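You operate a simulated robot arm through the tools that you are given. There is no shell and no other tool. Be economical: measure what you need, move in short steps, check, and stop when the job is done.

You run a simulated robot arm. Do the job below in one go: nothing can be reset, and whatever is moved stays where it is left.

TASK
Wind the silver watch in the winder as its tag says.
Fine: set the turns dial and the direction switch by the tag, run it to its end, put the watch back where it stood. Set down upright: what you pick out.

It is judged by the outcome, as a careful person would: the job done as asked, and still so three seconds after it is handed in. It fails if anything else is knocked over, pushed out of place, dropped, spilled or broken.

THE ROBOT
A 7-joint arm with a two-finger parallel gripper, fixed in place. Base frame: the origin is at the foot of the arm, x ahead of it, y to its left, z up; the work surface is at about z = 0. Lengths are in mm, angles in degrees, forces in N, time in s.
With the tool pointing down near the work surface it reaches from about 240 to 620 mm from the base axis. Its first joint turns from -66.0 to 66.0 degrees. Payload 2.6 kg.
The tool frame sits at the grasp point between the pads (the TCP): z along the fingers, y along the line on which they close. The tips reach 30 mm beyond it. Largest opening 94 mm; finger width 28, thickness 10; the body of the gripper, 50 by 96 mm, starts 55 mm behind the TCP.
Orientation is that of the tool frame in the base frame, as a unit quaternion [x, y, z, w]. With the fingers straight down and closing along the base's y, the tool's x points along the base's -x, its y along +y and its z along -z.

THE INTERFACE
- The arm moves only by the tool jog_arm. Its argument "motion" is a list of rows, each a list of 7 numbers: the gripper command, from -1 (shut) to 1 (fully open), values between in proportion, then the shift along the tool's x, y, z in mm, then the turn, a rotation vector about the tool's x, y, z in degrees. In form: [[claw, x, y, z, rx, ry, rz], ...]. A call has 1 to 20 rows; each row is the pose to reach, as a shift and turn from the pose commanded when the call began, along the tool's axes at that moment. Each row takes 0.2 s and may step no farther than 50 mm and 8.6 degrees from the row before; otherwise, or with a gripper value out of range, the whole call is refused. A pose out of reach is approached as far as the arm can. The call stops where the force on the tool passes 70 N (or 10 N more than at its start, if that is more) or the arm is blocked; 0.2 s more then pass. The fingers move at their own pace (about 72 mm/s each) and stop on an object; they squeeze with about 20 N. The grip force told is the motor's: it shows also when the fingers shut on nothing. Time passes only in rows, and 0.2 s behind the last, so rows that repeat a pose let the fingers close. It gives the time, the measured TCP pose, the force on the tool (base axes), the opening and the grip force at its end, in the units of the frame above (readings bear some noise), with the torque about the TCP (base axes, N m) and any sound that the robot's microphone picked up.
- Cameras (640 x 400 px; columns grow to the right, rows downward): "scene" is fixed at [28.3, 423.3, 580]; the picture's right is [-0.84, -0.54, 0.00], its down [-0.24, 0.37, -0.90] and it looks along [0.48, -0.76, -0.44] (base axes); focal length 311 px, centre (320, 200). "wrist" rides on the gripper at [76, 14, -102] in the tool frame; the picture's right is [-0.18, 0.98, 0.00], its down [-0.75, -0.14, -0.64] and it looks along [-0.63, -0.12, 0.77] (tool axes); focal length 243 px, centre (320, 200). There is no depth. A picture from a camera that has moved, and an enlarged one, comes with that camera's place and axes in the base frame and with its lens.
- snapshot(camera): a new picture of that camera. It takes no simulated time.
- close_up(camera, box): a new picture of the part [left, top, right, bottom] of that camera's present view, enlarged. It takes no simulated time.
- finish_job(): hands the job in; it is judged then, once.

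Go step by step. Nothing tells you positions but the pictures and the camera data: compare them with the known pose of the tool, close in by small moves and look again before you grip or let go. The budget is 120 turns and 76 pictures, counting those below and the enlarged ones. Unless the task says otherwise, let go and move clear before handing in, and close with one line.

The tools are called after "Call:" by a JSON object that holds its "fn" and its "kwargs". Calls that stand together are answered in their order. jog_arm: Moves the arm, as the interface text tells. Its arguments: {"type":"object","properties":{"motion":{"type":"array","items":{"type":"array","items":{"type":"number"}}}},"required":["motion"]} The other tools are called the same way: snapshot (camera) takes a picture; close_up (camera, box) takes an enlarged picture of a part of a camera's view; finish_job () hands the job in.

At the start:

```text
time_s: 0.0
position: [356.2, -56.8, 396.9]
orientation: [0.0, 1.0, 0.0, 0.0]
wrist_force: [-1.1, -0.8, 0.3]
torque: [0.01, 0.01, 0.0]
gripper_width: 94.0
grasp_force: 0.0
```

scene: 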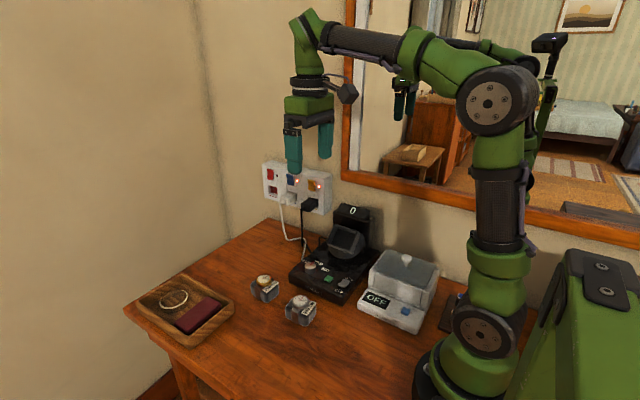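
wrist: 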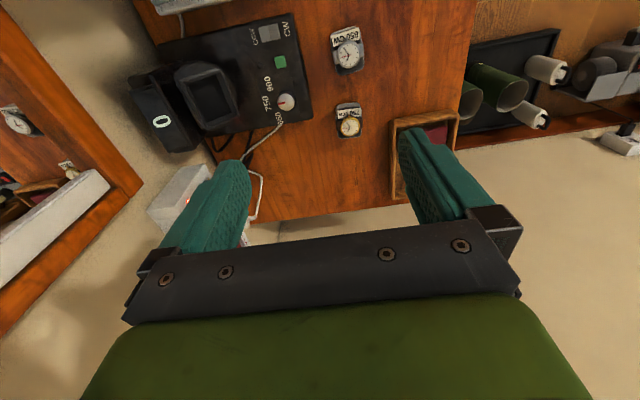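

I see a winder with a dial, a switch and a button, and two watches in front of it. I'll take close-ups to read the tags and the controls.

Call:
{"fn": "close_up", "kwargs": {"camera": "wrist", "box": [140, 0, 320, 160]}}

Call:
{"fn": "close_up", "kwargs": {"camera": "wrist", "box": [310, 10, 390, 150]}}

Call:
{"fn": "close_up", "kwargs": {"camera": "scene", "box": [240, 190, 440, 340]}}

```text
2.50 times, centred on (230, 80) of wrist
camera zoom: at [280.5, -41.5, 500.8], right [0.18, 0.98, 0.0], down [0.75, -0.14, 0.64], along [0.63, -0.12, -0.77], focal length 606 px, centre (545, 500)
```

zoom: 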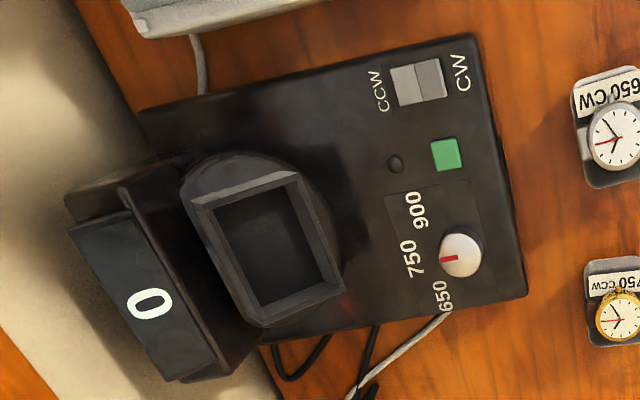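

```text
2.86 times, centred on (350, 80) of wrist
camera zoom: at [280.5, -41.5, 500.8], right [0.18, 0.98, 0.0], down [0.75, -0.14, 0.64], along [0.63, -0.12, -0.77], focal length 693 px, centre (234, 543)
```

zoom: 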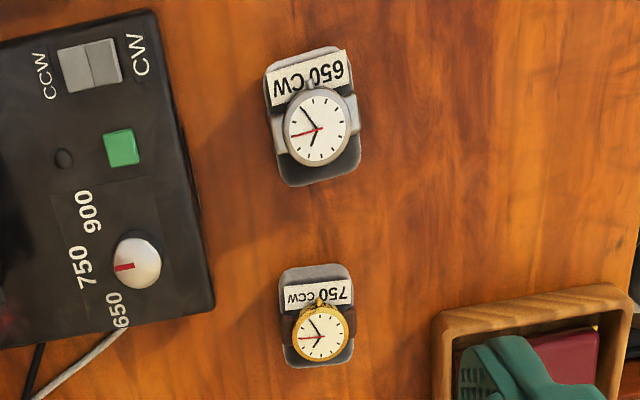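

```text
2.67 times, centred on (340, 265) of scene
camera zoom: at [28.3, 423.3, 580.0], right [-0.84, -0.54, 0.0], down [-0.24, 0.37, -0.9], along [0.48, -0.76, -0.44], focal length 830 px, centre (267, 27)
```

zoom: 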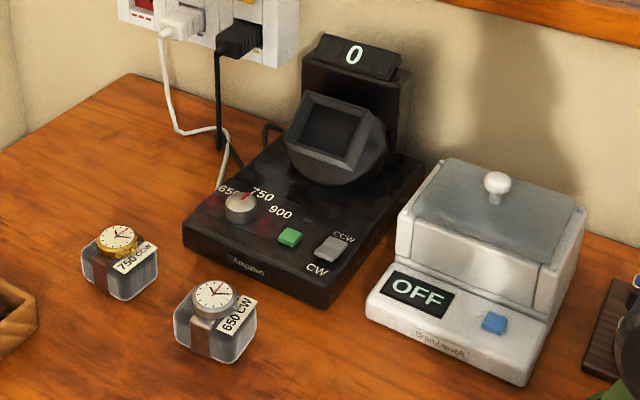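

The silver watch's tag reads 650 CW. The dial is near 750 and needs to go to 650, so next I'll check the outlet, the switch and the watch holder more closely.

Call:
{"fn": "close_up", "kwargs": {"camera": "scene", "box": [255, 155, 345, 215]}}

Call:
{"fn": "close_up", "kwargs": {"camera": "scene", "box": [290, 200, 380, 300]}}

Call:
{"fn": "close_up", "kwargs": {"camera": "scene", "box": [240, 260, 330, 330]}}

```text
6.67 times, centred on (300, 185) of scene
camera zoom: at [28.3, 423.3, 580.0], right [-0.84, -0.54, 0.0], down [-0.24, 0.37, -0.9], along [0.48, -0.76, -0.44], focal length 2074 px, centre (453, 300)
```

zoom: 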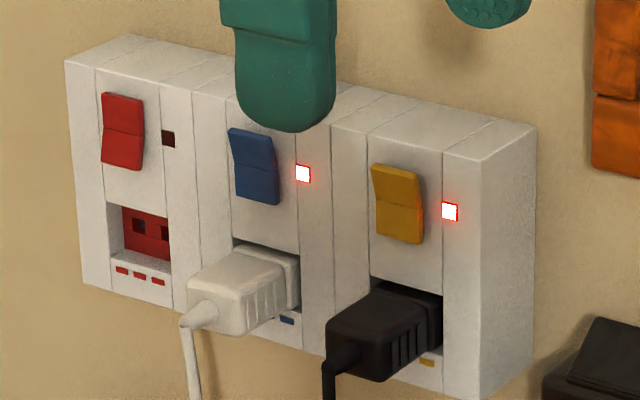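

```text
4.00 times, centred on (335, 250) of scene
camera zoom: at [28.3, 423.3, 580.0], right [-0.84, -0.54, 0.0], down [-0.24, 0.37, -0.9], along [0.48, -0.76, -0.44], focal length 1244 px, centre (260, 0)
```

zoom: 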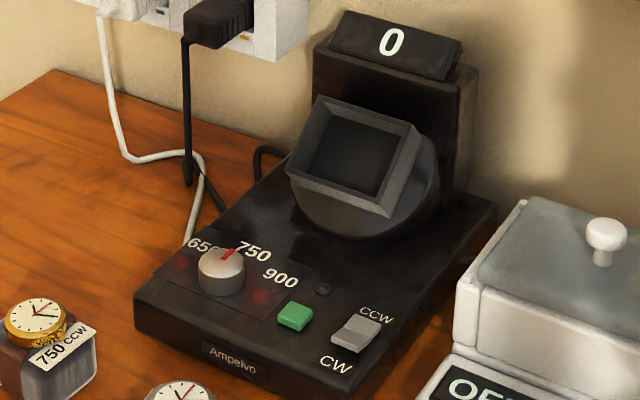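

```text
5.71 times, centred on (285, 295) of scene
camera zoom: at [28.3, 423.3, 580.0], right [-0.84, -0.54, 0.0], down [-0.24, 0.37, -0.9], along [0.48, -0.76, -0.44], focal length 1778 px, centre (520, -343)
```

zoom: 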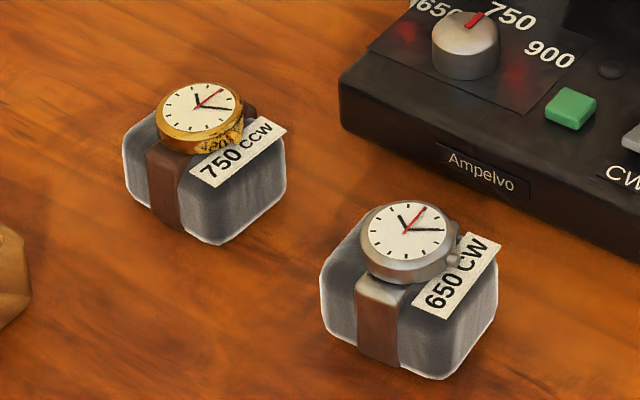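

Both outlets in use are lit, and the watch cushion appears to fit the drum's pocket. I'll yaw the tool 90° so the wrist camera faces the winder's front.

Call:
{"fn": "jog_arm", "kwargs": {"motion": [[1, 0, 5, 9, 0, 0, 8.2], [1, 0, 10, 18, 0, 0, 16.4], [1, 0, 15, 27, 0, 0, 24.6], [1, 0, 20, 36, 0, 0, 32.8], [1, 0, 25, 45, 0, 0, 41], [1, 0, 30, 54, 0, 0, 49.2], [1, 0, 35, 63, 0, 0, 57.4], [1, 0, 40, 72, 0, 0, 65.6], [1, 0, 45, 81, 0, 0, 73.8], [1, 0, 50, 90, 0, 0, 82], [1, 0, 57, 97, 0, 0, 90], [1, 0, 57, 97, 0, 0, 90]]}}

Call:
{"fn": "snapshot", "kwargs": {"camera": "wrist"}}

```text
time_s: 2.6
position: [355.7, 1.0, 300.9]
orientation: [0.707, 0.707, 0.0, 0.0]
wrist_force: [0.1, -0.7, -1.1]
torque: [0.04, 0.0, 0.0]
gripper_width: 94.0
grasp_force: 0.1
```

```text
67 pictures are left
camera wrist: at [371.3, 77.8, 404.0], right [0.98, -0.18, 0.0], down [-0.14, -0.75, 0.64], along [-0.12, -0.63, -0.77], focal length 243 px, centre (320, 200)
```

wrist: 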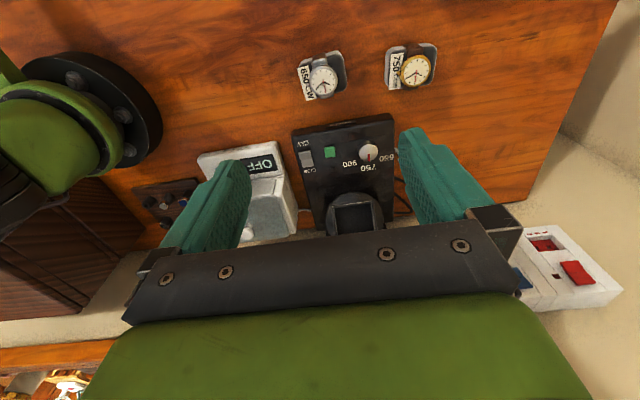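

The camera now faces the winder, with the picture upside down. I'll zoom in on the watches and the controls.

Call:
{"fn": "close_up", "kwargs": {"camera": "wrist", "box": [280, 30, 450, 130]}}

Call:
{"fn": "close_up", "kwargs": {"camera": "wrist", "box": [280, 110, 420, 240]}}

```text
3.76 times, centred on (365, 80) of wrist
camera zoom: at [371.3, 77.8, 404.0], right [0.98, -0.18, 0.0], down [-0.14, -0.75, 0.64], along [-0.12, -0.63, -0.77], focal length 913 px, centre (151, 652)
```

zoom: 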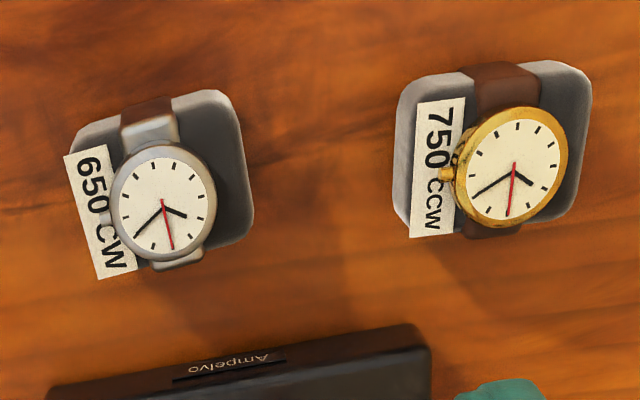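

```text
3.08 times, centred on (350, 175) of wrist
camera zoom: at [371.3, 77.8, 404.0], right [0.98, -0.18, 0.0], down [-0.14, -0.75, 0.64], along [-0.12, -0.63, -0.77], focal length 746 px, centre (228, 277)
```

zoom: 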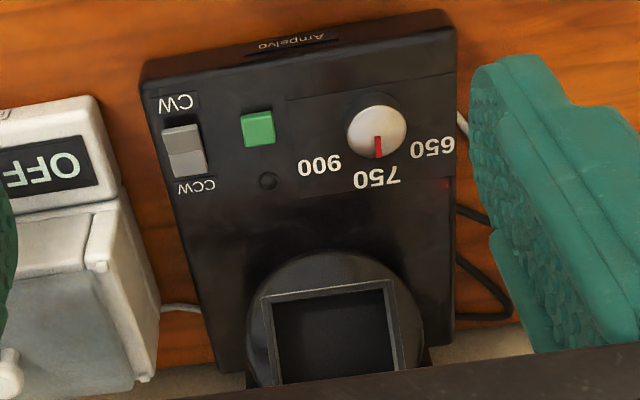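

Knob is near (412,-126), button (350,-124), switch about (310,-124), and the pocket around (372,-230,90) facing up toward +y. I'll move above the winder to see it from a second angle.

Call:
{"fn": "jog_arm", "kwargs": {"motion": [[1, -45, 0, 0, 0, 0, 0], [1, -90, 0, 0, 0, 0, 0], [1, -135, 0, 0, 0, 0, 0], [1, -170, 0, 0, 0, 0, 0], [1, -170, 0, 0, 0, 0, 0]]}}

Call:
{"fn": "snapshot", "kwargs": {"camera": "wrist"}}

Call:
{"fn": "close_up", "kwargs": {"camera": "wrist", "box": [240, 0, 420, 170]}}

```text
time_s: 3.8
position: [356.9, -170.4, 299.5]
orientation: [0.707, 0.708, -0.001, 0.0]
wrist_force: [-0.6, 1.0, -1.2]
torque: [0.0, 0.01, -0.04]
gripper_width: 94.1
grasp_force: 0.0
```

```text
64 pictures are left
camera wrist: at [371.9, -93.2, 403.0], right [0.98, -0.18, 0.0], down [-0.14, -0.75, 0.64], along [-0.12, -0.63, -0.77], focal length 243 px, centre (320, 200)
```

wrist: 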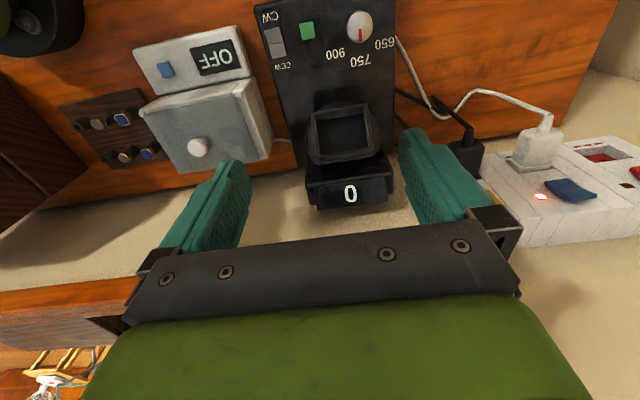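

```text
2.35 times, centred on (330, 85) of wrist
camera zoom: at [371.9, -93.2, 403.0], right [0.98, -0.18, 0.0], down [-0.14, -0.75, 0.64], along [-0.12, -0.63, -0.77], focal length 571 px, centre (296, 471)
```

zoom: 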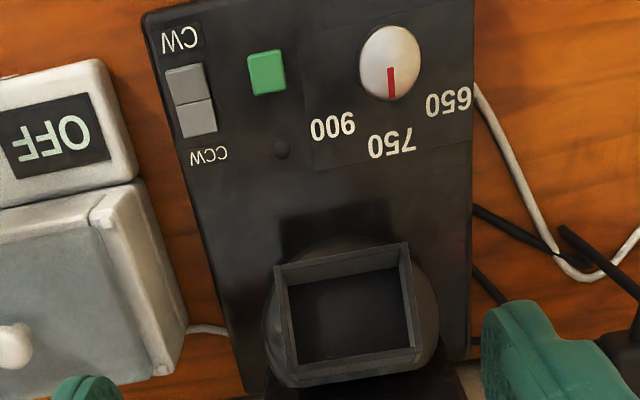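

Triangulating gives the pocket's front edge at y≈-207, z≈80 and back edge at y≈-262, z≈112, a tilt of about 30°. Now I'll zoom in on the rocker.

Call:
{"fn": "close_up", "kwargs": {"camera": "wrist", "box": [250, 0, 320, 75]}}

Call:
{"fn": "close_up", "kwargs": {"camera": "scene", "box": [350, 265, 400, 300]}}

Call:
{"fn": "close_up", "kwargs": {"camera": "scene", "box": [320, 265, 370, 300]}}

```text
5.33 times, centred on (285, 38) of wrist
camera zoom: at [371.9, -93.2, 403.0], right [0.98, -0.18, 0.0], down [-0.14, -0.75, 0.64], along [-0.12, -0.63, -0.77], focal length 1294 px, centre (507, 1067)
```

zoom: 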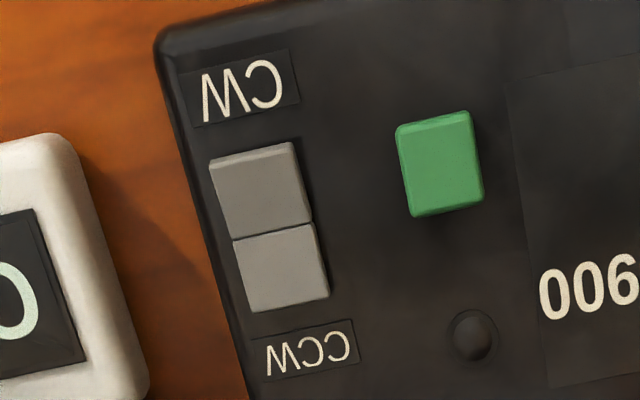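

```text
11.43 times, centred on (375, 282) of scene
camera zoom: at [28.3, 423.3, 580.0], right [-0.84, -0.54, 0.0], down [-0.24, 0.37, -0.9], along [0.48, -0.76, -0.44], focal length 3555 px, centre (-309, -743)
```

zoom: 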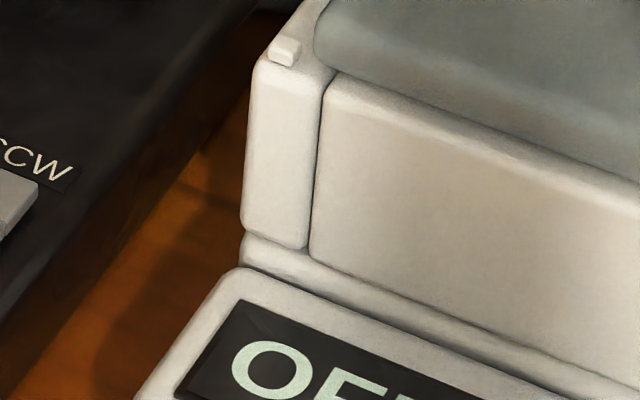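

```text
11.43 times, centred on (345, 282) of scene
camera zoom: at [28.3, 423.3, 580.0], right [-0.84, -0.54, 0.0], down [-0.24, 0.37, -0.9], along [0.48, -0.76, -0.44], focal length 3555 px, centre (34, -743)
```

zoom: 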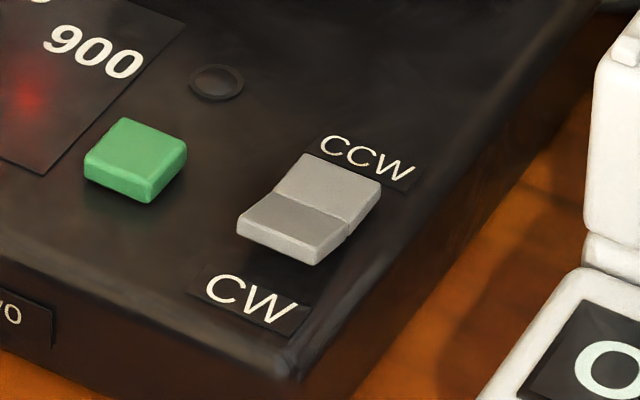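

The rocker is on CCW, since its CW end near (308,-112) is raised to about z 38. I'll go above it with shut fingers.

Call:
{"fn": "jog_arm", "kwargs": {"motion": [[0, 20, -15, 45, 0, 0, 0], [-1, 40, -30, 90, 0, 0, 0], [-1, 67, -48.5, 130, 0, 0, 0], [-1, 67, -48.5, 175, 0, 0, 0], [-1, 67, -48.5, 210, 0, 0, 0], [-1, 67, -48.5, 210, 0, 0, 0]]}}

Call:
{"fn": "close_up", "kwargs": {"camera": "scene", "box": [290, 230, 410, 310]}}

Call:
{"fn": "snapshot", "kwargs": {"camera": "wrist"}}

```text
refused: row 1 steps farther than a row can; nothing moved
```

```text
5.00 times, centred on (350, 270) of scene
camera zoom: at [28.3, 423.3, 580.0], right [-0.84, -0.54, 0.0], down [-0.24, 0.37, -0.9], along [0.48, -0.76, -0.44], focal length 1555 px, centre (170, -150)
```

zoom: 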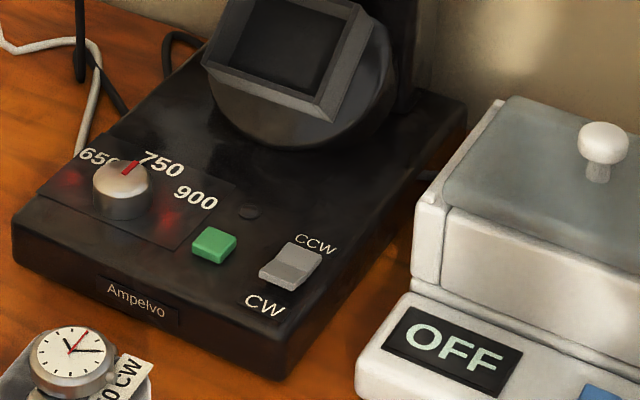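

```text
58 pictures are left
camera wrist: at [371.9, -93.2, 403.0], right [0.98, -0.18, 0.0], down [-0.14, -0.75, 0.64], along [-0.12, -0.63, -0.77], focal length 243 px, centre (320, 200)
```

wrist: 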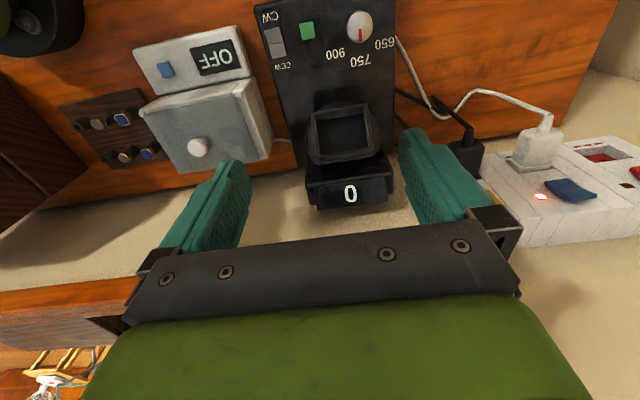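

The move was refused because the first row stepped too far. I'll resend it with smaller steps.

Call:
{"fn": "jog_arm", "kwargs": {"motion": [[0, 20, -15, 35, 0, 0, 0], [-1, 40, -30, 70, 0, 0, 0], [-1, 60, -45, 105, 0, 0, 0], [-1, 67, -48.5, 145, 0, 0, 0], [-1, 67, -48.5, 185, 0, 0, 0], [-1, 67, -48.5, 210, 0, 0, 0], [-1, 67, -48.5, 210, 0, 0, 0]]}}

Call:
{"fn": "close_up", "kwargs": {"camera": "scene", "box": [290, 210, 410, 310]}}

Call:
{"fn": "snapshot", "kwargs": {"camera": "wrist"}}

```text
time_s: 5.4
position: [308.5, -102.1, 90.1]
orientation: [0.707, 0.707, 0.0, 0.0]
wrist_force: [-0.3, -0.6, 0.6]
torque: [-0.03, -0.02, 0.02]
gripper_width: 0.0
grasp_force: 19.8
```

```text
4.00 times, centred on (350, 260) of scene
camera zoom: at [28.3, 423.3, 580.0], right [-0.84, -0.54, 0.0], down [-0.24, 0.37, -0.9], along [0.48, -0.76, -0.44], focal length 1244 px, centre (200, -40)
```

zoom: 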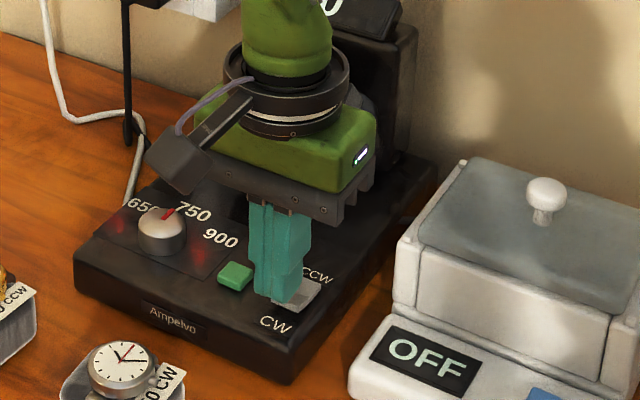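

```text
56 pictures are left
camera wrist: at [322.8, -25.8, 192.5], right [0.98, -0.18, 0.0], down [-0.14, -0.75, 0.64], along [-0.12, -0.63, -0.77], focal length 243 px, centre (320, 200)
```

wrist: 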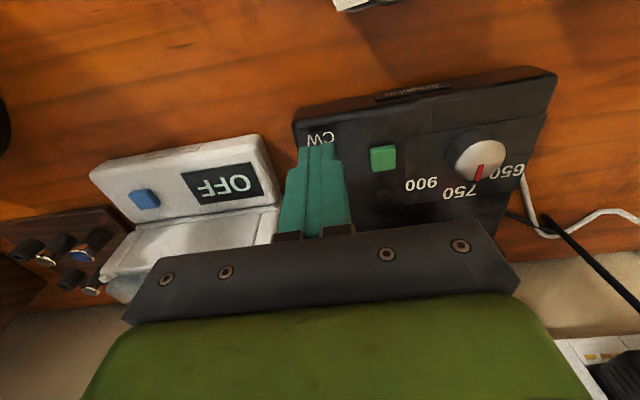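

The fingertip is over the CW half. I'll descend in small steps and press.

Call:
{"fn": "jog_arm", "kwargs": {"motion": [[-1, 0, 0, 10, 0, 0, 0], [-1, 0, 0, 17, 0, 0, 0], [-1, 0, 0, 20, 0, 0, 0], [-1, 0, 0, 22, 0, 0, 0], [-1, 0, 0, 24, 0, 0, 0], [-1, 0, 0, 26, 0, 0, 0], [-1, 0, 0, 27, 0, 0, 0]]}}

Call:
{"fn": "close_up", "kwargs": {"camera": "scene", "box": [320, 250, 380, 300]}}

```text
time_s: 6.5
position: [308.2, -102.7, 70.5]
orientation: [0.708, 0.706, 0.002, 0.001]
wrist_force: [-3.7, 2.4, 8.7]
torque: [-0.08, 0.13, -0.01]
gripper_width: 0.0
grasp_force: 20.0
stopped in row 5: the force on the tool passed its limit at 80 N (the readings are from after the stop); the commanded pose is now the measured one
```

```text
8.00 times, centred on (350, 275) of scene
camera zoom: at [28.2, 423.3, 580.0], right [-0.84, -0.54, 0.0], down [-0.24, 0.37, -0.9], along [0.48, -0.76, -0.44], focal length 2489 px, centre (80, -400)
```

zoom: 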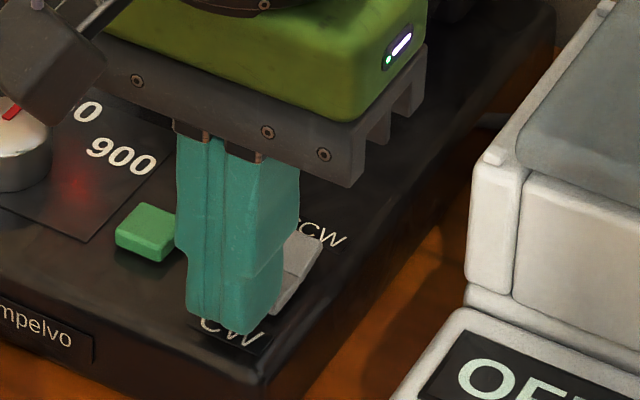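

Contact came at tip z of about 38. I'll lift and check the rocker.

Call:
{"fn": "jog_arm", "kwargs": {"motion": [[-1, 0, 0, -15, 0, 0, 0], [-1, 35, 0, -50, 0, 0, 0], [-1, 75, 0, -60, 0, 0, 0]]}}

Call:
{"fn": "close_up", "kwargs": {"camera": "scene", "box": [320, 250, 380, 300]}}

Call:
{"fn": "close_up", "kwargs": {"camera": "wrist", "box": [270, 100, 430, 240]}}

```text
time_s: 7.3
position: [307.5, -28.0, 131.4]
orientation: [0.709, 0.705, 0.003, 0.001]
wrist_force: [-0.1, 0.0, 0.0]
torque: [-0.03, 0.02, -0.02]
gripper_width: 0.0
grasp_force: 20.4
```

```text
8.00 times, centred on (350, 275) of scene
camera zoom: at [28.3, 423.2, 580.0], right [-0.84, -0.54, 0.0], down [-0.24, 0.37, -0.9], along [0.48, -0.76, -0.44], focal length 2489 px, centre (80, -400)
```

zoom: 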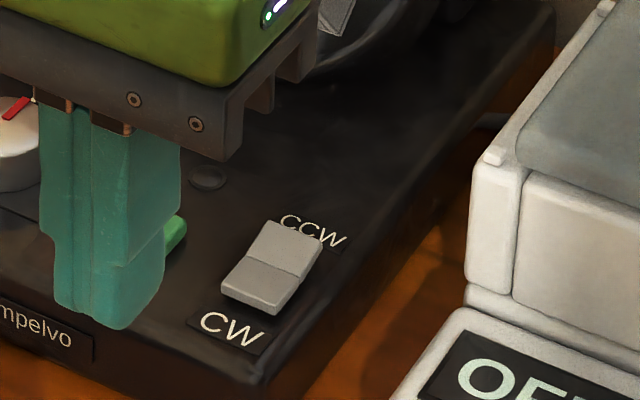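

```text
2.86 times, centred on (350, 170) of wrist
camera zoom: at [322.0, 48.7, 234.4], right [0.98, -0.19, 0.0], down [-0.15, -0.75, 0.64], along [-0.12, -0.63, -0.77], focal length 693 px, centre (234, 286)
```

zoom: 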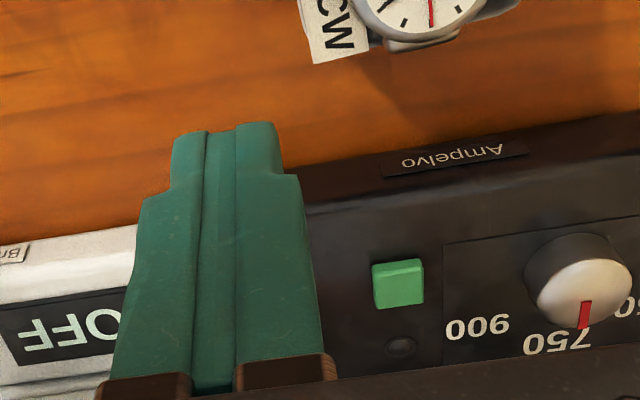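

I can't tell yet whether the rocker flipped, so I'll enlarge it to the same scale as before.

Call:
{"fn": "close_up", "kwargs": {"camera": "scene", "box": [320, 265, 370, 300]}}

```text
11.43 times, centred on (345, 282) of scene
camera zoom: at [28.3, 423.2, 580.0], right [-0.84, -0.54, 0.0], down [-0.24, 0.37, -0.9], along [0.48, -0.76, -0.44], focal length 3555 px, centre (34, -743)
```

zoom: 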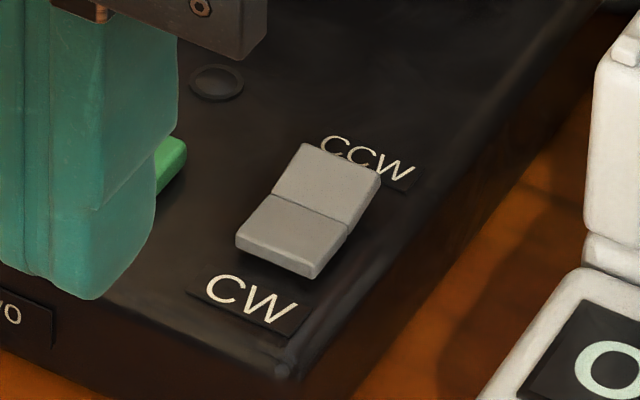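

The rocker has flipped: the CW end is down now. Next I'll go over the knob at (413,-127) with the fingers about 50 mm open.

Call:
{"fn": "jog_arm", "kwargs": {"motion": [[-1, -30, 30, 0, 0, 0, 0], [-1, -60, 60, 0, 0, 0, 0], [0.064, -85, 90, 0, 0, 0, 0], [0.064, -99, 105.5, 0, 0, 0, 0], [0.064, -99, 105.5, 20, 0, 0, 0], [0.064, -99, 105.5, 20, 0, 0, 0]]}}

Call:
{"fn": "close_up", "kwargs": {"camera": "scene", "box": [270, 200, 390, 300]}}

Call:
{"fn": "close_up", "kwargs": {"camera": "wrist", "box": [220, 80, 420, 260]}}

```text
time_s: 8.7
position: [413.6, -126.3, 111.0]
orientation: [0.708, 0.706, 0.001, 0.001]
wrist_force: [-0.5, -0.3, -0.1]
torque: [0.02, 0.03, -0.03]
gripper_width: 49.7
grasp_force: 0.0
```

```text
4.00 times, centred on (330, 250) of scene
camera zoom: at [28.3, 423.3, 580.0], right [-0.84, -0.54, 0.0], down [-0.24, 0.37, -0.9], along [0.48, -0.76, -0.44], focal length 1244 px, centre (280, 0)
```

zoom: 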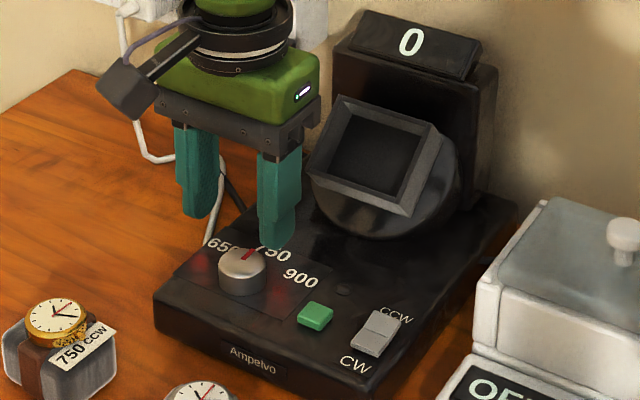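

```text
2.22 times, centred on (320, 170) of wrist
camera zoom: at [427.6, -50.6, 213.6], right [0.98, -0.19, 0.0], down [-0.15, -0.75, 0.64], along [-0.12, -0.63, -0.77], focal length 539 px, centre (320, 267)
```

zoom: 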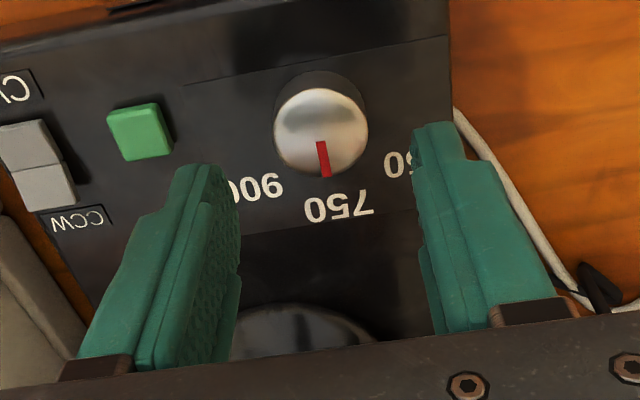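

The knob is centred between the fingers. I'll descend and close on it.

Call:
{"fn": "jog_arm", "kwargs": {"motion": [[0.064, -1.5, 0, 20, 0, 0, 0], [0.064, -1.5, 0, 35, 0, 0, 0], [0.064, -1.5, 0, 42, 0, 0, 0], [-0.5, -1.5, 0, 42, 0, 0, 0], [-0.6, -1.5, 0, 42, 0, 0, 0], [-0.6, -1.5, 0, 42, 0, 0, 0]]}}

```text
time_s: 10.1
position: [412.0, -128.0, 67.9]
orientation: [0.709, 0.705, 0.001, -0.001]
wrist_force: [-15.5, 0.7, 4.7]
torque: [-0.1, 0.06, -0.02]
gripper_width: 31.6
grasp_force: 45.4
```

The knob is gripped at 31.6 mm. I'll turn it counter-clockwise seen from above, which is negative about the tool z, toward 650.

Call:
{"fn": "jog_arm", "kwargs": {"motion": [[-0.6, 0, -1, 0, 0, 0, -8], [-0.6, 0, -1, 0, 0, 0, -16], [-0.6, 0, -1, 0, 0, 0, -24], [-0.6, 0, -1, 0, 0, 0, -32], [-0.6, 0, -1, 0, 0, 0, -40], [-0.6, 0, -1, 0, 0, 0, -46], [-0.6, 0, -1, 0, 0, 0, -50], [-0.6, 0, -1, 0, 0, 0, -50]]}}

Call:
{"fn": "close_up", "kwargs": {"camera": "scene", "box": [290, 230, 370, 300]}}

Call:
{"fn": "close_up", "kwargs": {"camera": "wrist", "box": [220, 80, 420, 260]}}

```text
time_s: 11.9
position: [413.5, -130.1, 68.2]
orientation: [0.344, 0.939, 0.0, 0.0]
wrist_force: [-21.7, -8.7, 7.7]
torque: [0.21, 0.81, -0.74]
gripper_width: 31.2
grasp_force: 45.3
```

```text
5.71 times, centred on (330, 265) of scene
camera zoom: at [28.3, 423.3, 580.0], right [-0.84, -0.54, 0.0], down [-0.24, 0.37, -0.9], along [0.48, -0.76, -0.44], focal length 1778 px, centre (263, -171)
```

zoom: 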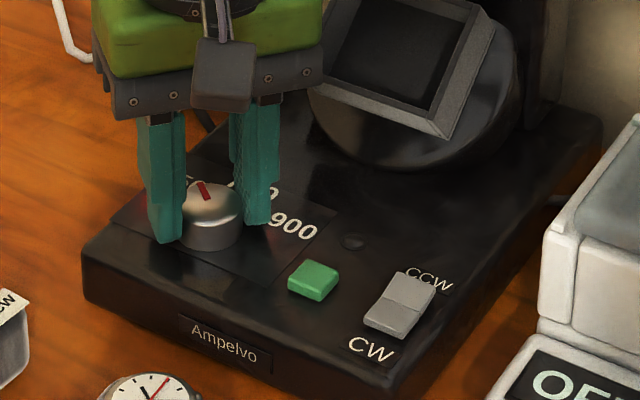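

```text
2.22 times, centred on (320, 170) of wrist
camera zoom: at [363.7, -68.9, 171.5], right [0.78, 0.63, 0.0], down [0.48, -0.6, 0.64], along [0.41, -0.5, -0.77], focal length 539 px, centre (320, 267)
```

zoom: 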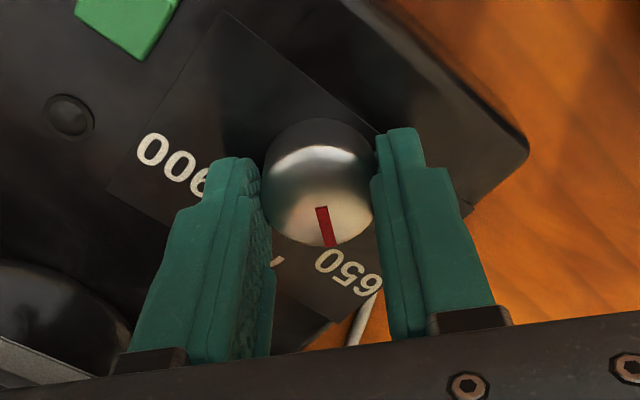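

By geometry the pointer is at about -40° and the 650 label at about -39°. I'll release, lift clear and check.

Call:
{"fn": "jog_arm", "kwargs": {"motion": [[0.064, 0, 0, 0, 0, 0, 0], [0.064, 0, 0, 0, 0, 0, 0], [0.064, 0, 0, -30, 0, 0, 0], [0.064, 0, 0, -70, 0, 0, 0], [0.064, 40, 0, -100, 0, 0, 0], [0.064, 40, 0, -100, 0, 0, 0]]}}

Call:
{"fn": "close_up", "kwargs": {"camera": "scene", "box": [290, 240, 340, 280]}}

Call:
{"fn": "close_up", "kwargs": {"camera": "wrist", "box": [240, 40, 400, 180]}}

```text
time_s: 13.3
position: [382.2, -101.3, 168.5]
orientation: [0.344, 0.939, 0.001, 0.002]
wrist_force: [0.7, 0.4, -0.5]
torque: [0.01, 0.04, 0.0]
gripper_width: 50.1
grasp_force: 0.0
```

```text
10.00 times, centred on (315, 260) of scene
camera zoom: at [28.3, 423.3, 580.0], right [-0.84, -0.54, 0.0], down [-0.24, 0.37, -0.9], along [0.48, -0.76, -0.44], focal length 3111 px, centre (370, -400)
```

zoom: 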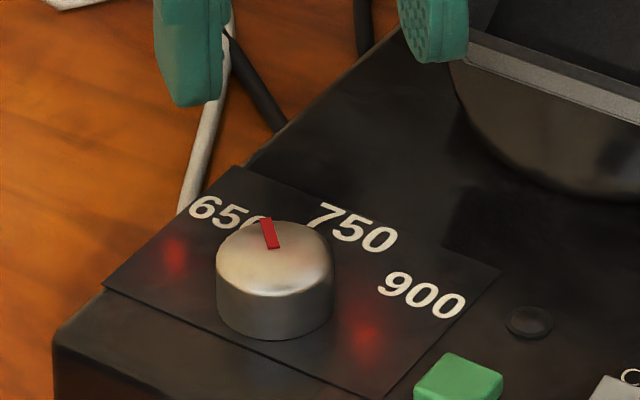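

```text
2.86 times, centred on (320, 110) of wrist
camera zoom: at [332.2, -41.0, 272.4], right [0.77, 0.63, 0.0], down [0.48, -0.59, 0.64], along [0.41, -0.5, -0.77], focal length 693 px, centre (320, 457)
```

zoom: 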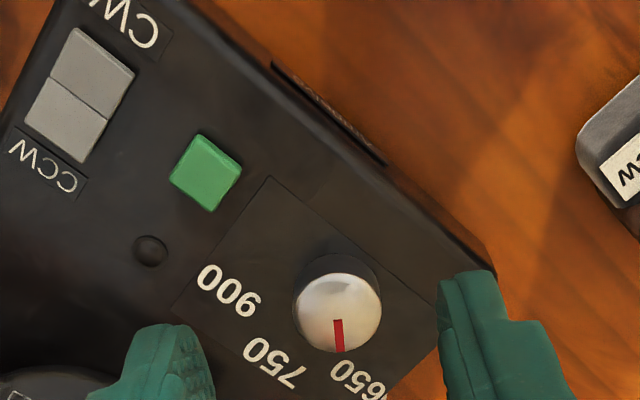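

The pointer measures roughly -45° and the 650 label about -40°. I'll zoom in for a better measurement before correcting.

Call:
{"fn": "close_up", "kwargs": {"camera": "wrist", "box": [300, 100, 360, 180]}}

```text
5.00 times, centred on (330, 140) of wrist
camera zoom: at [332.2, -41.0, 272.4], right [0.77, 0.63, 0.0], down [0.48, -0.59, 0.64], along [0.41, -0.5, -0.77], focal length 1213 px, centre (270, 500)
```

zoom: 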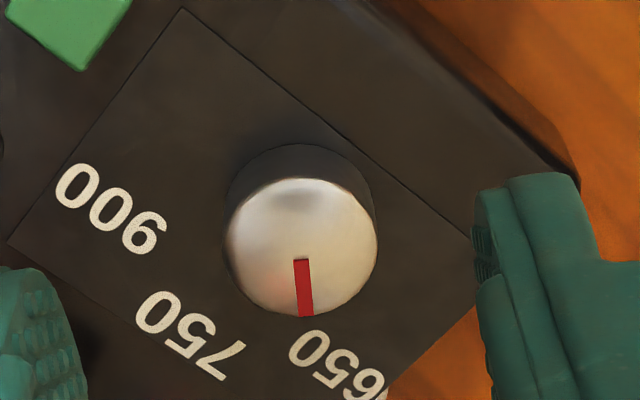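

The 650 label sits at -40° and the pointer at -45°, so it needs about 5° more. I'll regrip and turn.

Call:
{"fn": "jog_arm", "kwargs": {"motion": [[0.064, -40, 0, 0, 0, 0, 0], [0.064, -40, 0, 40, 0, 0, 0], [0.064, -40, 0, 80, 0, 0, 0], [0.064, -40, 0, 100, 0, 0, 0], [-0.6, -40, 0, 100, 0, 0, 0], [-0.6, -40, 0, 100, 0, 0, 0], [-0.6, -40, 0, 100, 0, 0, 0], [-0.6, -40, 0, 100, 0, 0, -2], [-0.6, -40, 0, 100, 0, 0, -4], [-0.6, -40, 0, 100, 0, 0, -6], [-0.6, -40, 0, 100, 0, 0, -6], [0.064, -40, 0, 100, 0, 0, -6], [0.064, -40, 0, 100, 0, 0, -6], [0.064, -40, 0, 70, 0, 0, -6], [0.064, -40, 0, 30, 0, 0, -6], [0.064, -40, 0, 0, 0, 0, -6], [0.064, 0, 0, 0, 0, 0, 0], [0.064, 0, 0, 0, 0, 0, 0]]}}

Call:
{"fn": "close_up", "kwargs": {"camera": "wrist", "box": [300, 100, 360, 180]}}

```text
time_s: 17.1
position: [382.6, -101.9, 167.7]
orientation: [0.343, 0.939, 0.001, 0.002]
wrist_force: [0.5, 0.4, -0.6]
torque: [0.01, -0.01, 0.02]
gripper_width: 50.0
grasp_force: 0.0
```

```text
5.00 times, centred on (330, 140) of wrist
camera zoom: at [333.7, -42.1, 271.5], right [0.78, 0.63, 0.0], down [0.48, -0.6, 0.64], along [0.41, -0.5, -0.77], focal length 1213 px, centre (270, 500)
```

zoom: 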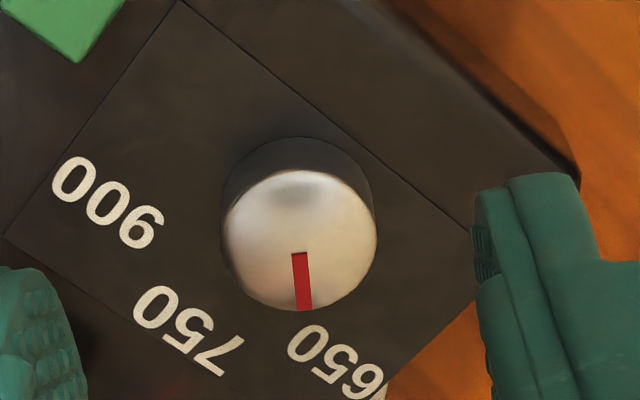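

The pointer springs back to the same place, so 650 is a detent and the dial is set. Next I'll look at the silver watch from nearly above with the tool yawed back.

Call:
{"fn": "jog_arm", "kwargs": {"motion": [[0.5, 10, 3, 3, 0, 0, 8], [1, 20, 6, 6, 0, 0, 16], [1, 30, 9, 9, 0, 0, 24], [1, 40, 12, 12, 0, 0, 32], [1, 50, 15, 15, 0, 0, 40], [1, 60, 19, 18, 0, 0, 46], [1, 66.8, 20.7, 20, 0, 0, 49.9], [1, 66.8, 20.7, 20, 0, 0, 49.9]]}}

Call:
{"fn": "close_up", "kwargs": {"camera": "wrist", "box": [250, 10, 410, 150]}}

Call:
{"fn": "close_up", "kwargs": {"camera": "scene", "box": [275, 285, 325, 330]}}

```text
time_s: 18.9
position: [344.3, -45.7, 147.2]
orientation: [0.708, 0.706, 0.002, 0.001]
wrist_force: [-0.2, -0.8, 0.0]
torque: [0.01, -0.01, -0.01]
gripper_width: 94.1
grasp_force: 0.0
```

```text
2.86 times, centred on (330, 80) of wrist
camera zoom: at [358.7, 32.8, 251.6], right [0.98, -0.19, 0.0], down [-0.15, -0.75, 0.64], along [-0.12, -0.63, -0.77], focal length 693 px, centre (291, 543)
```

zoom: 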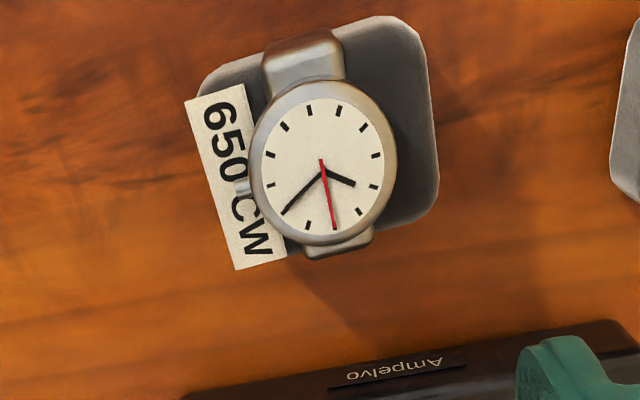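

```text
8.89 times, centred on (300, 308) of scene
camera zoom: at [28.3, 423.3, 580.0], right [-0.84, -0.54, 0.0], down [-0.24, 0.37, -0.9], along [0.48, -0.76, -0.44], focal length 2765 px, centre (498, -756)
```

zoom: 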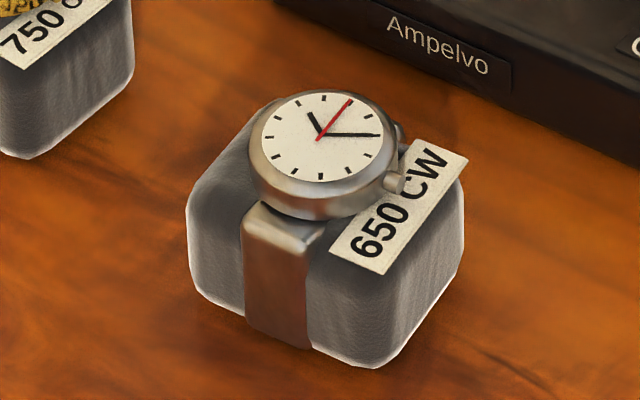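

The cushion is about 62×50 mm, centred near (360.5,-7.5), yawed about 4.5°, with its top near z 40. I'll hover over it with matching yaw and look.

Call:
{"fn": "jog_arm", "kwargs": {"motion": [[1, 19, 8, 0, 0, 0, -2], [1, 38.2, 16.2, 0, 0, 0, -4.6], [1, 38.2, 16.2, 37, 0, 0, -4.6], [1, 38.2, 16.2, 37, 0, 0, -4.6]]}}

Call:
{"fn": "snapshot", "kwargs": {"camera": "wrist"}}

Call:
{"fn": "close_up", "kwargs": {"camera": "scene", "box": [250, 250, 350, 330]}}

```text
time_s: 19.9
position: [361.4, -6.0, 110.9]
orientation: [0.679, 0.734, 0.002, 0.001]
wrist_force: [0.7, -0.1, 1.0]
torque: [-0.02, -0.01, 0.02]
gripper_width: 93.9
grasp_force: 0.0
```

```text
41 pictures are left
camera wrist: at [369.3, 71.9, 214.3], right [0.99, -0.11, 0.0], down [-0.08, -0.76, 0.64], along [-0.07, -0.64, -0.77], focal length 243 px, centre (320, 200)
```

wrist: 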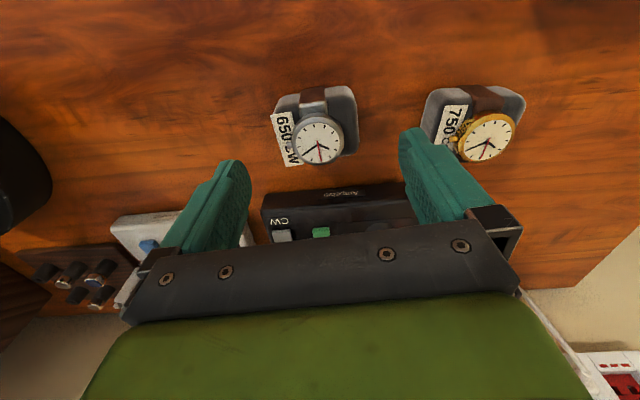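

```text
5.00 times, centred on (300, 290) of scene
camera zoom: at [28.3, 423.3, 580.0], right [-0.84, -0.54, 0.0], down [-0.24, 0.37, -0.9], along [0.48, -0.76, -0.44], focal length 1555 px, centre (420, -250)
```

zoom: 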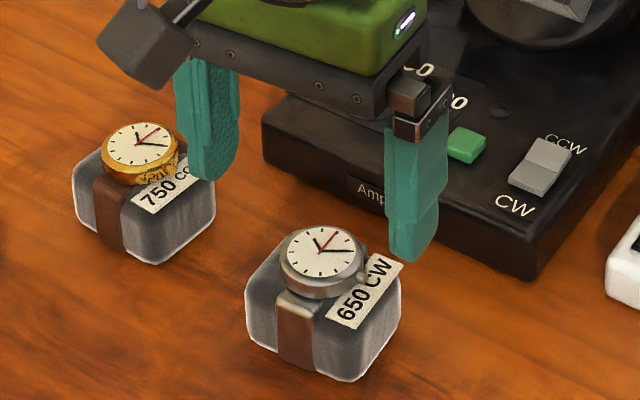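

The scene and wrist estimates of the watch's y disagree by a few mm. I'll zoom in on the wrist view to measure better.

Call:
{"fn": "close_up", "kwargs": {"camera": "wrist", "box": [260, 75, 370, 175]}}

```text
4.00 times, centred on (315, 125) of wrist
camera zoom: at [369.3, 71.9, 214.3], right [0.99, -0.11, 0.0], down [-0.08, -0.76, 0.64], along [-0.07, -0.64, -0.77], focal length 970 px, centre (340, 500)
```

zoom: 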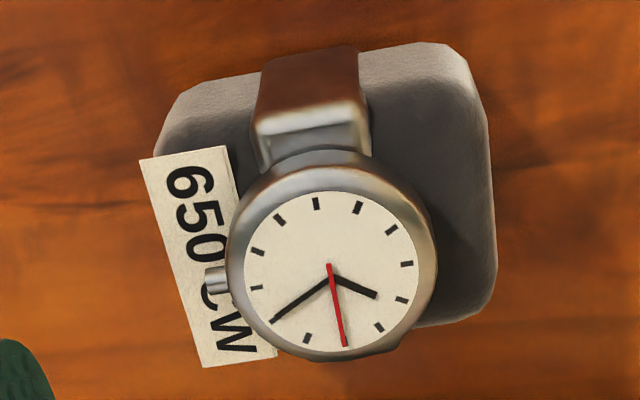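

Yaw agrees at about 5° and the cushion centre is near (360,-8.5). I'll lower with tips at about z 18 and close.

Call:
{"fn": "jog_arm", "kwargs": {"motion": [[1, -2.4, -1.2, 20, 0, 0, -0.5], [1, -2.4, -1.2, 40, 0, 0, -0.5], [1, -2.4, -1.2, 55, 0, 0, -0.5], [1, -2.4, -1.2, 63, 0, 0, -0.5], [0.5, -2.4, -1.2, 63, 0, 0, -0.5], [0.1, -2.4, -1.2, 63, 0, 0, -0.5], [0, -2.4, -1.2, 63, 0, 0, -0.5], [0, -2.4, -1.2, 63, 0, 0, -0.5]]}}

Call:
{"fn": "snapshot", "kwargs": {"camera": "wrist"}}

Call:
{"fn": "close_up", "kwargs": {"camera": "scene", "box": [250, 250, 350, 330]}}

```text
time_s: 21.7
position: [361.1, -8.4, 48.4]
orientation: [0.676, 0.737, 0.002, 0.001]
wrist_force: [0.2, 0.1, 0.1]
torque: [-0.02, -0.01, 0.01]
gripper_width: 63.4
grasp_force: 19.9
```

```text
38 pictures are left
camera wrist: at [367.7, 69.9, 151.8], right [1.0, -0.1, 0.0], down [-0.08, -0.76, 0.64], along [-0.06, -0.64, -0.77], focal length 243 px, centre (320, 200)
```

wrist: 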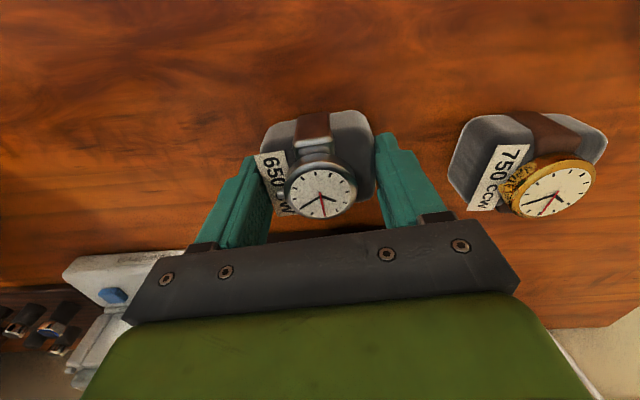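

```text
5.00 times, centred on (300, 290) of scene
camera zoom: at [28.3, 423.3, 580.0], right [-0.84, -0.54, 0.0], down [-0.24, 0.37, -0.9], along [0.48, -0.76, -0.44], focal length 1555 px, centre (420, -250)
```

zoom: 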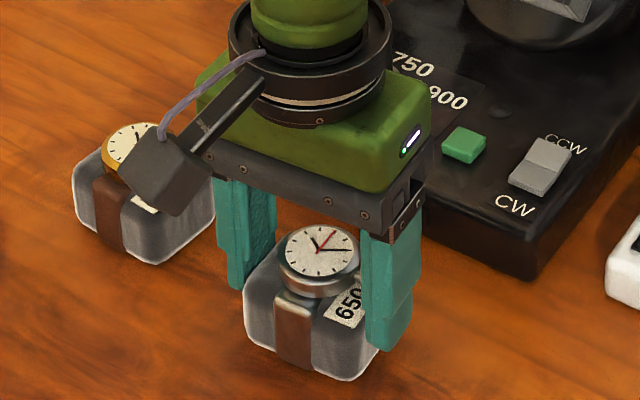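

The watch is gripped at 63.4 mm and centred. Before lifting, I'll get a sharp scene view of the pocket to pin down its tilt.

Call:
{"fn": "close_up", "kwargs": {"camera": "scene", "box": [315, 215, 375, 260]}}

```text
8.89 times, centred on (345, 238) of scene
camera zoom: at [28.3, 423.3, 580.0], right [-0.84, -0.54, 0.0], down [-0.24, 0.37, -0.9], along [0.48, -0.76, -0.44], focal length 2765 px, centre (98, -133)
```

zoom: 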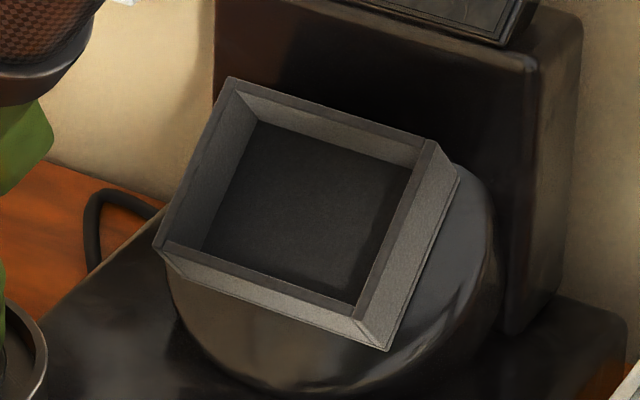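

The pocket rim centre is about (376,-232,100), tilted about 36° and about 18.5 mm deep. I'll regrip 3 mm higher so the tips clear the rim, then lift.

Call:
{"fn": "jog_arm", "kwargs": {"motion": [[0.6, 0, 0, 0, 0, 0, 0], [0.6, 0, 0, -1.5, 0, 0, 0], [0.6, 0, 0, -3, 0, 0, 0], [0, 0, 0, -3, 0, 0, 0], [0, 0, 0, -3, 0, 0, 0], [0, 0, 0, -3, 0, 0, 0], [0, 0, 0, -10, 0, 0, 0], [0, 0, 0, -30, 0, 0, 0], [0, 0, 0, -60, 0, 0, 0], [0, 0, 0, -95, 0, 0, 0], [0, 0, 0, -130, 0, 0, 0], [0, 0, 0, -130, 0, 0, 0]]}}

Call:
{"fn": "snapshot", "kwargs": {"camera": "wrist"}}

Call:
{"fn": "snapshot", "kwargs": {"camera": "scene"}}

```text
time_s: 24.3
position: [359.9, -9.8, 178.2]
orientation: [0.676, 0.737, 0.002, -0.001]
wrist_force: [-0.4, -1.4, -1.0]
torque: [-0.01, 0.02, 0.02]
gripper_width: 63.4
grasp_force: 19.8
```

```text
35 pictures are left
camera wrist: at [366.9, 68.8, 281.4], right [1.0, -0.1, 0.0], down [-0.08, -0.76, 0.64], along [-0.06, -0.64, -0.77], focal length 243 px, centre (320, 200)
```

wrist: 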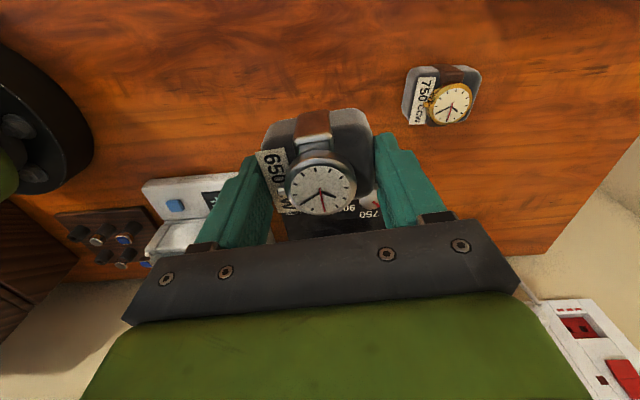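

```text
34 pictures are left
```

scene: 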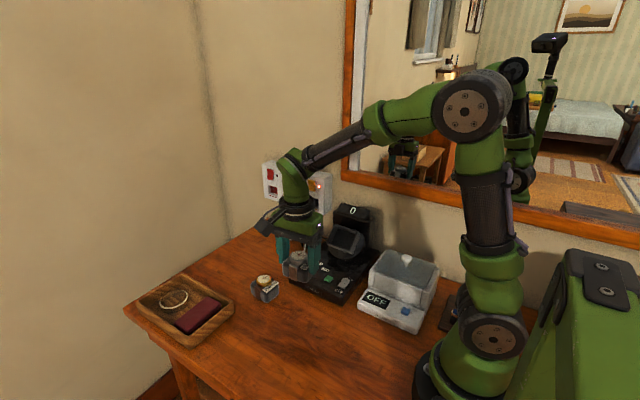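

The watch is lifted cleanly. Next I'll yaw to square with the winder and move toward the pocket.

Call:
{"fn": "jog_arm", "kwargs": {"motion": [[0, -20, 1, -12, 0, 0, 1], [0, -55, 2, -12, 0, 0, 2], [0, -95, 3.5, -12, 0, 0, 4], [0, -130.9, 4.7, -12, 0, 0, 4.95], [0, -130.9, 4.7, -12, 0, 0, 4.95]]}}

```text
time_s: 25.5
position: [375.7, -139.2, 190.6]
orientation: [0.706, 0.708, 0.001, 0.001]
wrist_force: [0.0, 0.7, -1.3]
torque: [0.0, -0.02, 0.03]
gripper_width: 63.6
grasp_force: 20.0
```

Now tilt the tool 36° and go to the pre-insert pose.

Call:
{"fn": "jog_arm", "kwargs": {"motion": [[0, -4, 0, 0, 0, -7.2, 0], [0, -12, 0, 2, 0, -14.4, 0], [0, -22, 0, 8, 0, -21.6, 0], [0, -32, 0, 14, 0, -28.8, 0], [0, -40, 0, 20, 0, -36.1, 0], [0, -47, 0, 27, 0, -36.1, 0], [0, -47, 0, 27, 0, -36.1, 0]]}}

Call:
{"fn": "close_up", "kwargs": {"camera": "scene", "box": [270, 170, 400, 280]}}

Call:
{"fn": "snapshot", "kwargs": {"camera": "wrist"}}

```text
time_s: 27.1
position: [375.9, -184.5, 162.3]
orientation: [0.672, 0.673, -0.218, 0.22]
wrist_force: [0.0, 0.0, -1.6]
torque: [0.02, -0.01, -0.01]
gripper_width: 63.5
grasp_force: 19.9
```

```text
3.64 times, centred on (335, 225) of scene
camera zoom: at [28.3, 423.3, 580.0], right [-0.84, -0.54, 0.0], down [-0.24, 0.37, -0.9], along [0.48, -0.76, -0.44], focal length 1131 px, centre (266, 109)
```

zoom: 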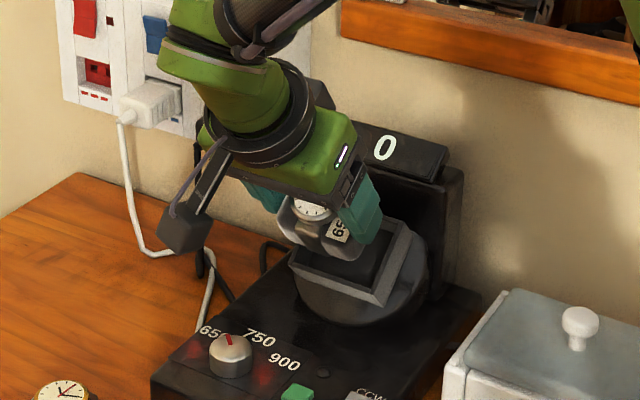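

```text
32 pictures are left
camera wrist: at [389.9, -62.5, 201.8], right [0.98, -0.15, 0.11], down [-0.14, -0.23, 0.96], along [-0.12, -0.96, -0.25], focal length 243 px, centre (320, 200)
```

wrist: 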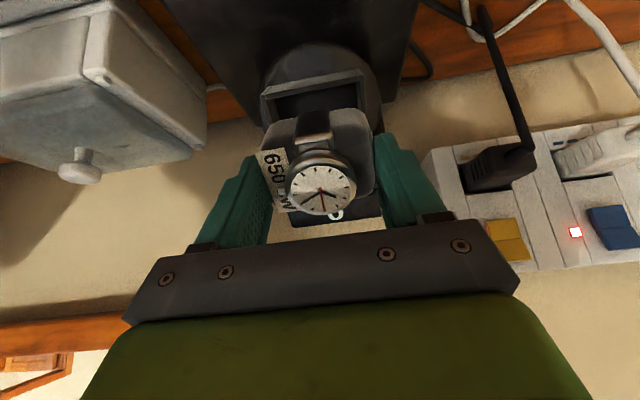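

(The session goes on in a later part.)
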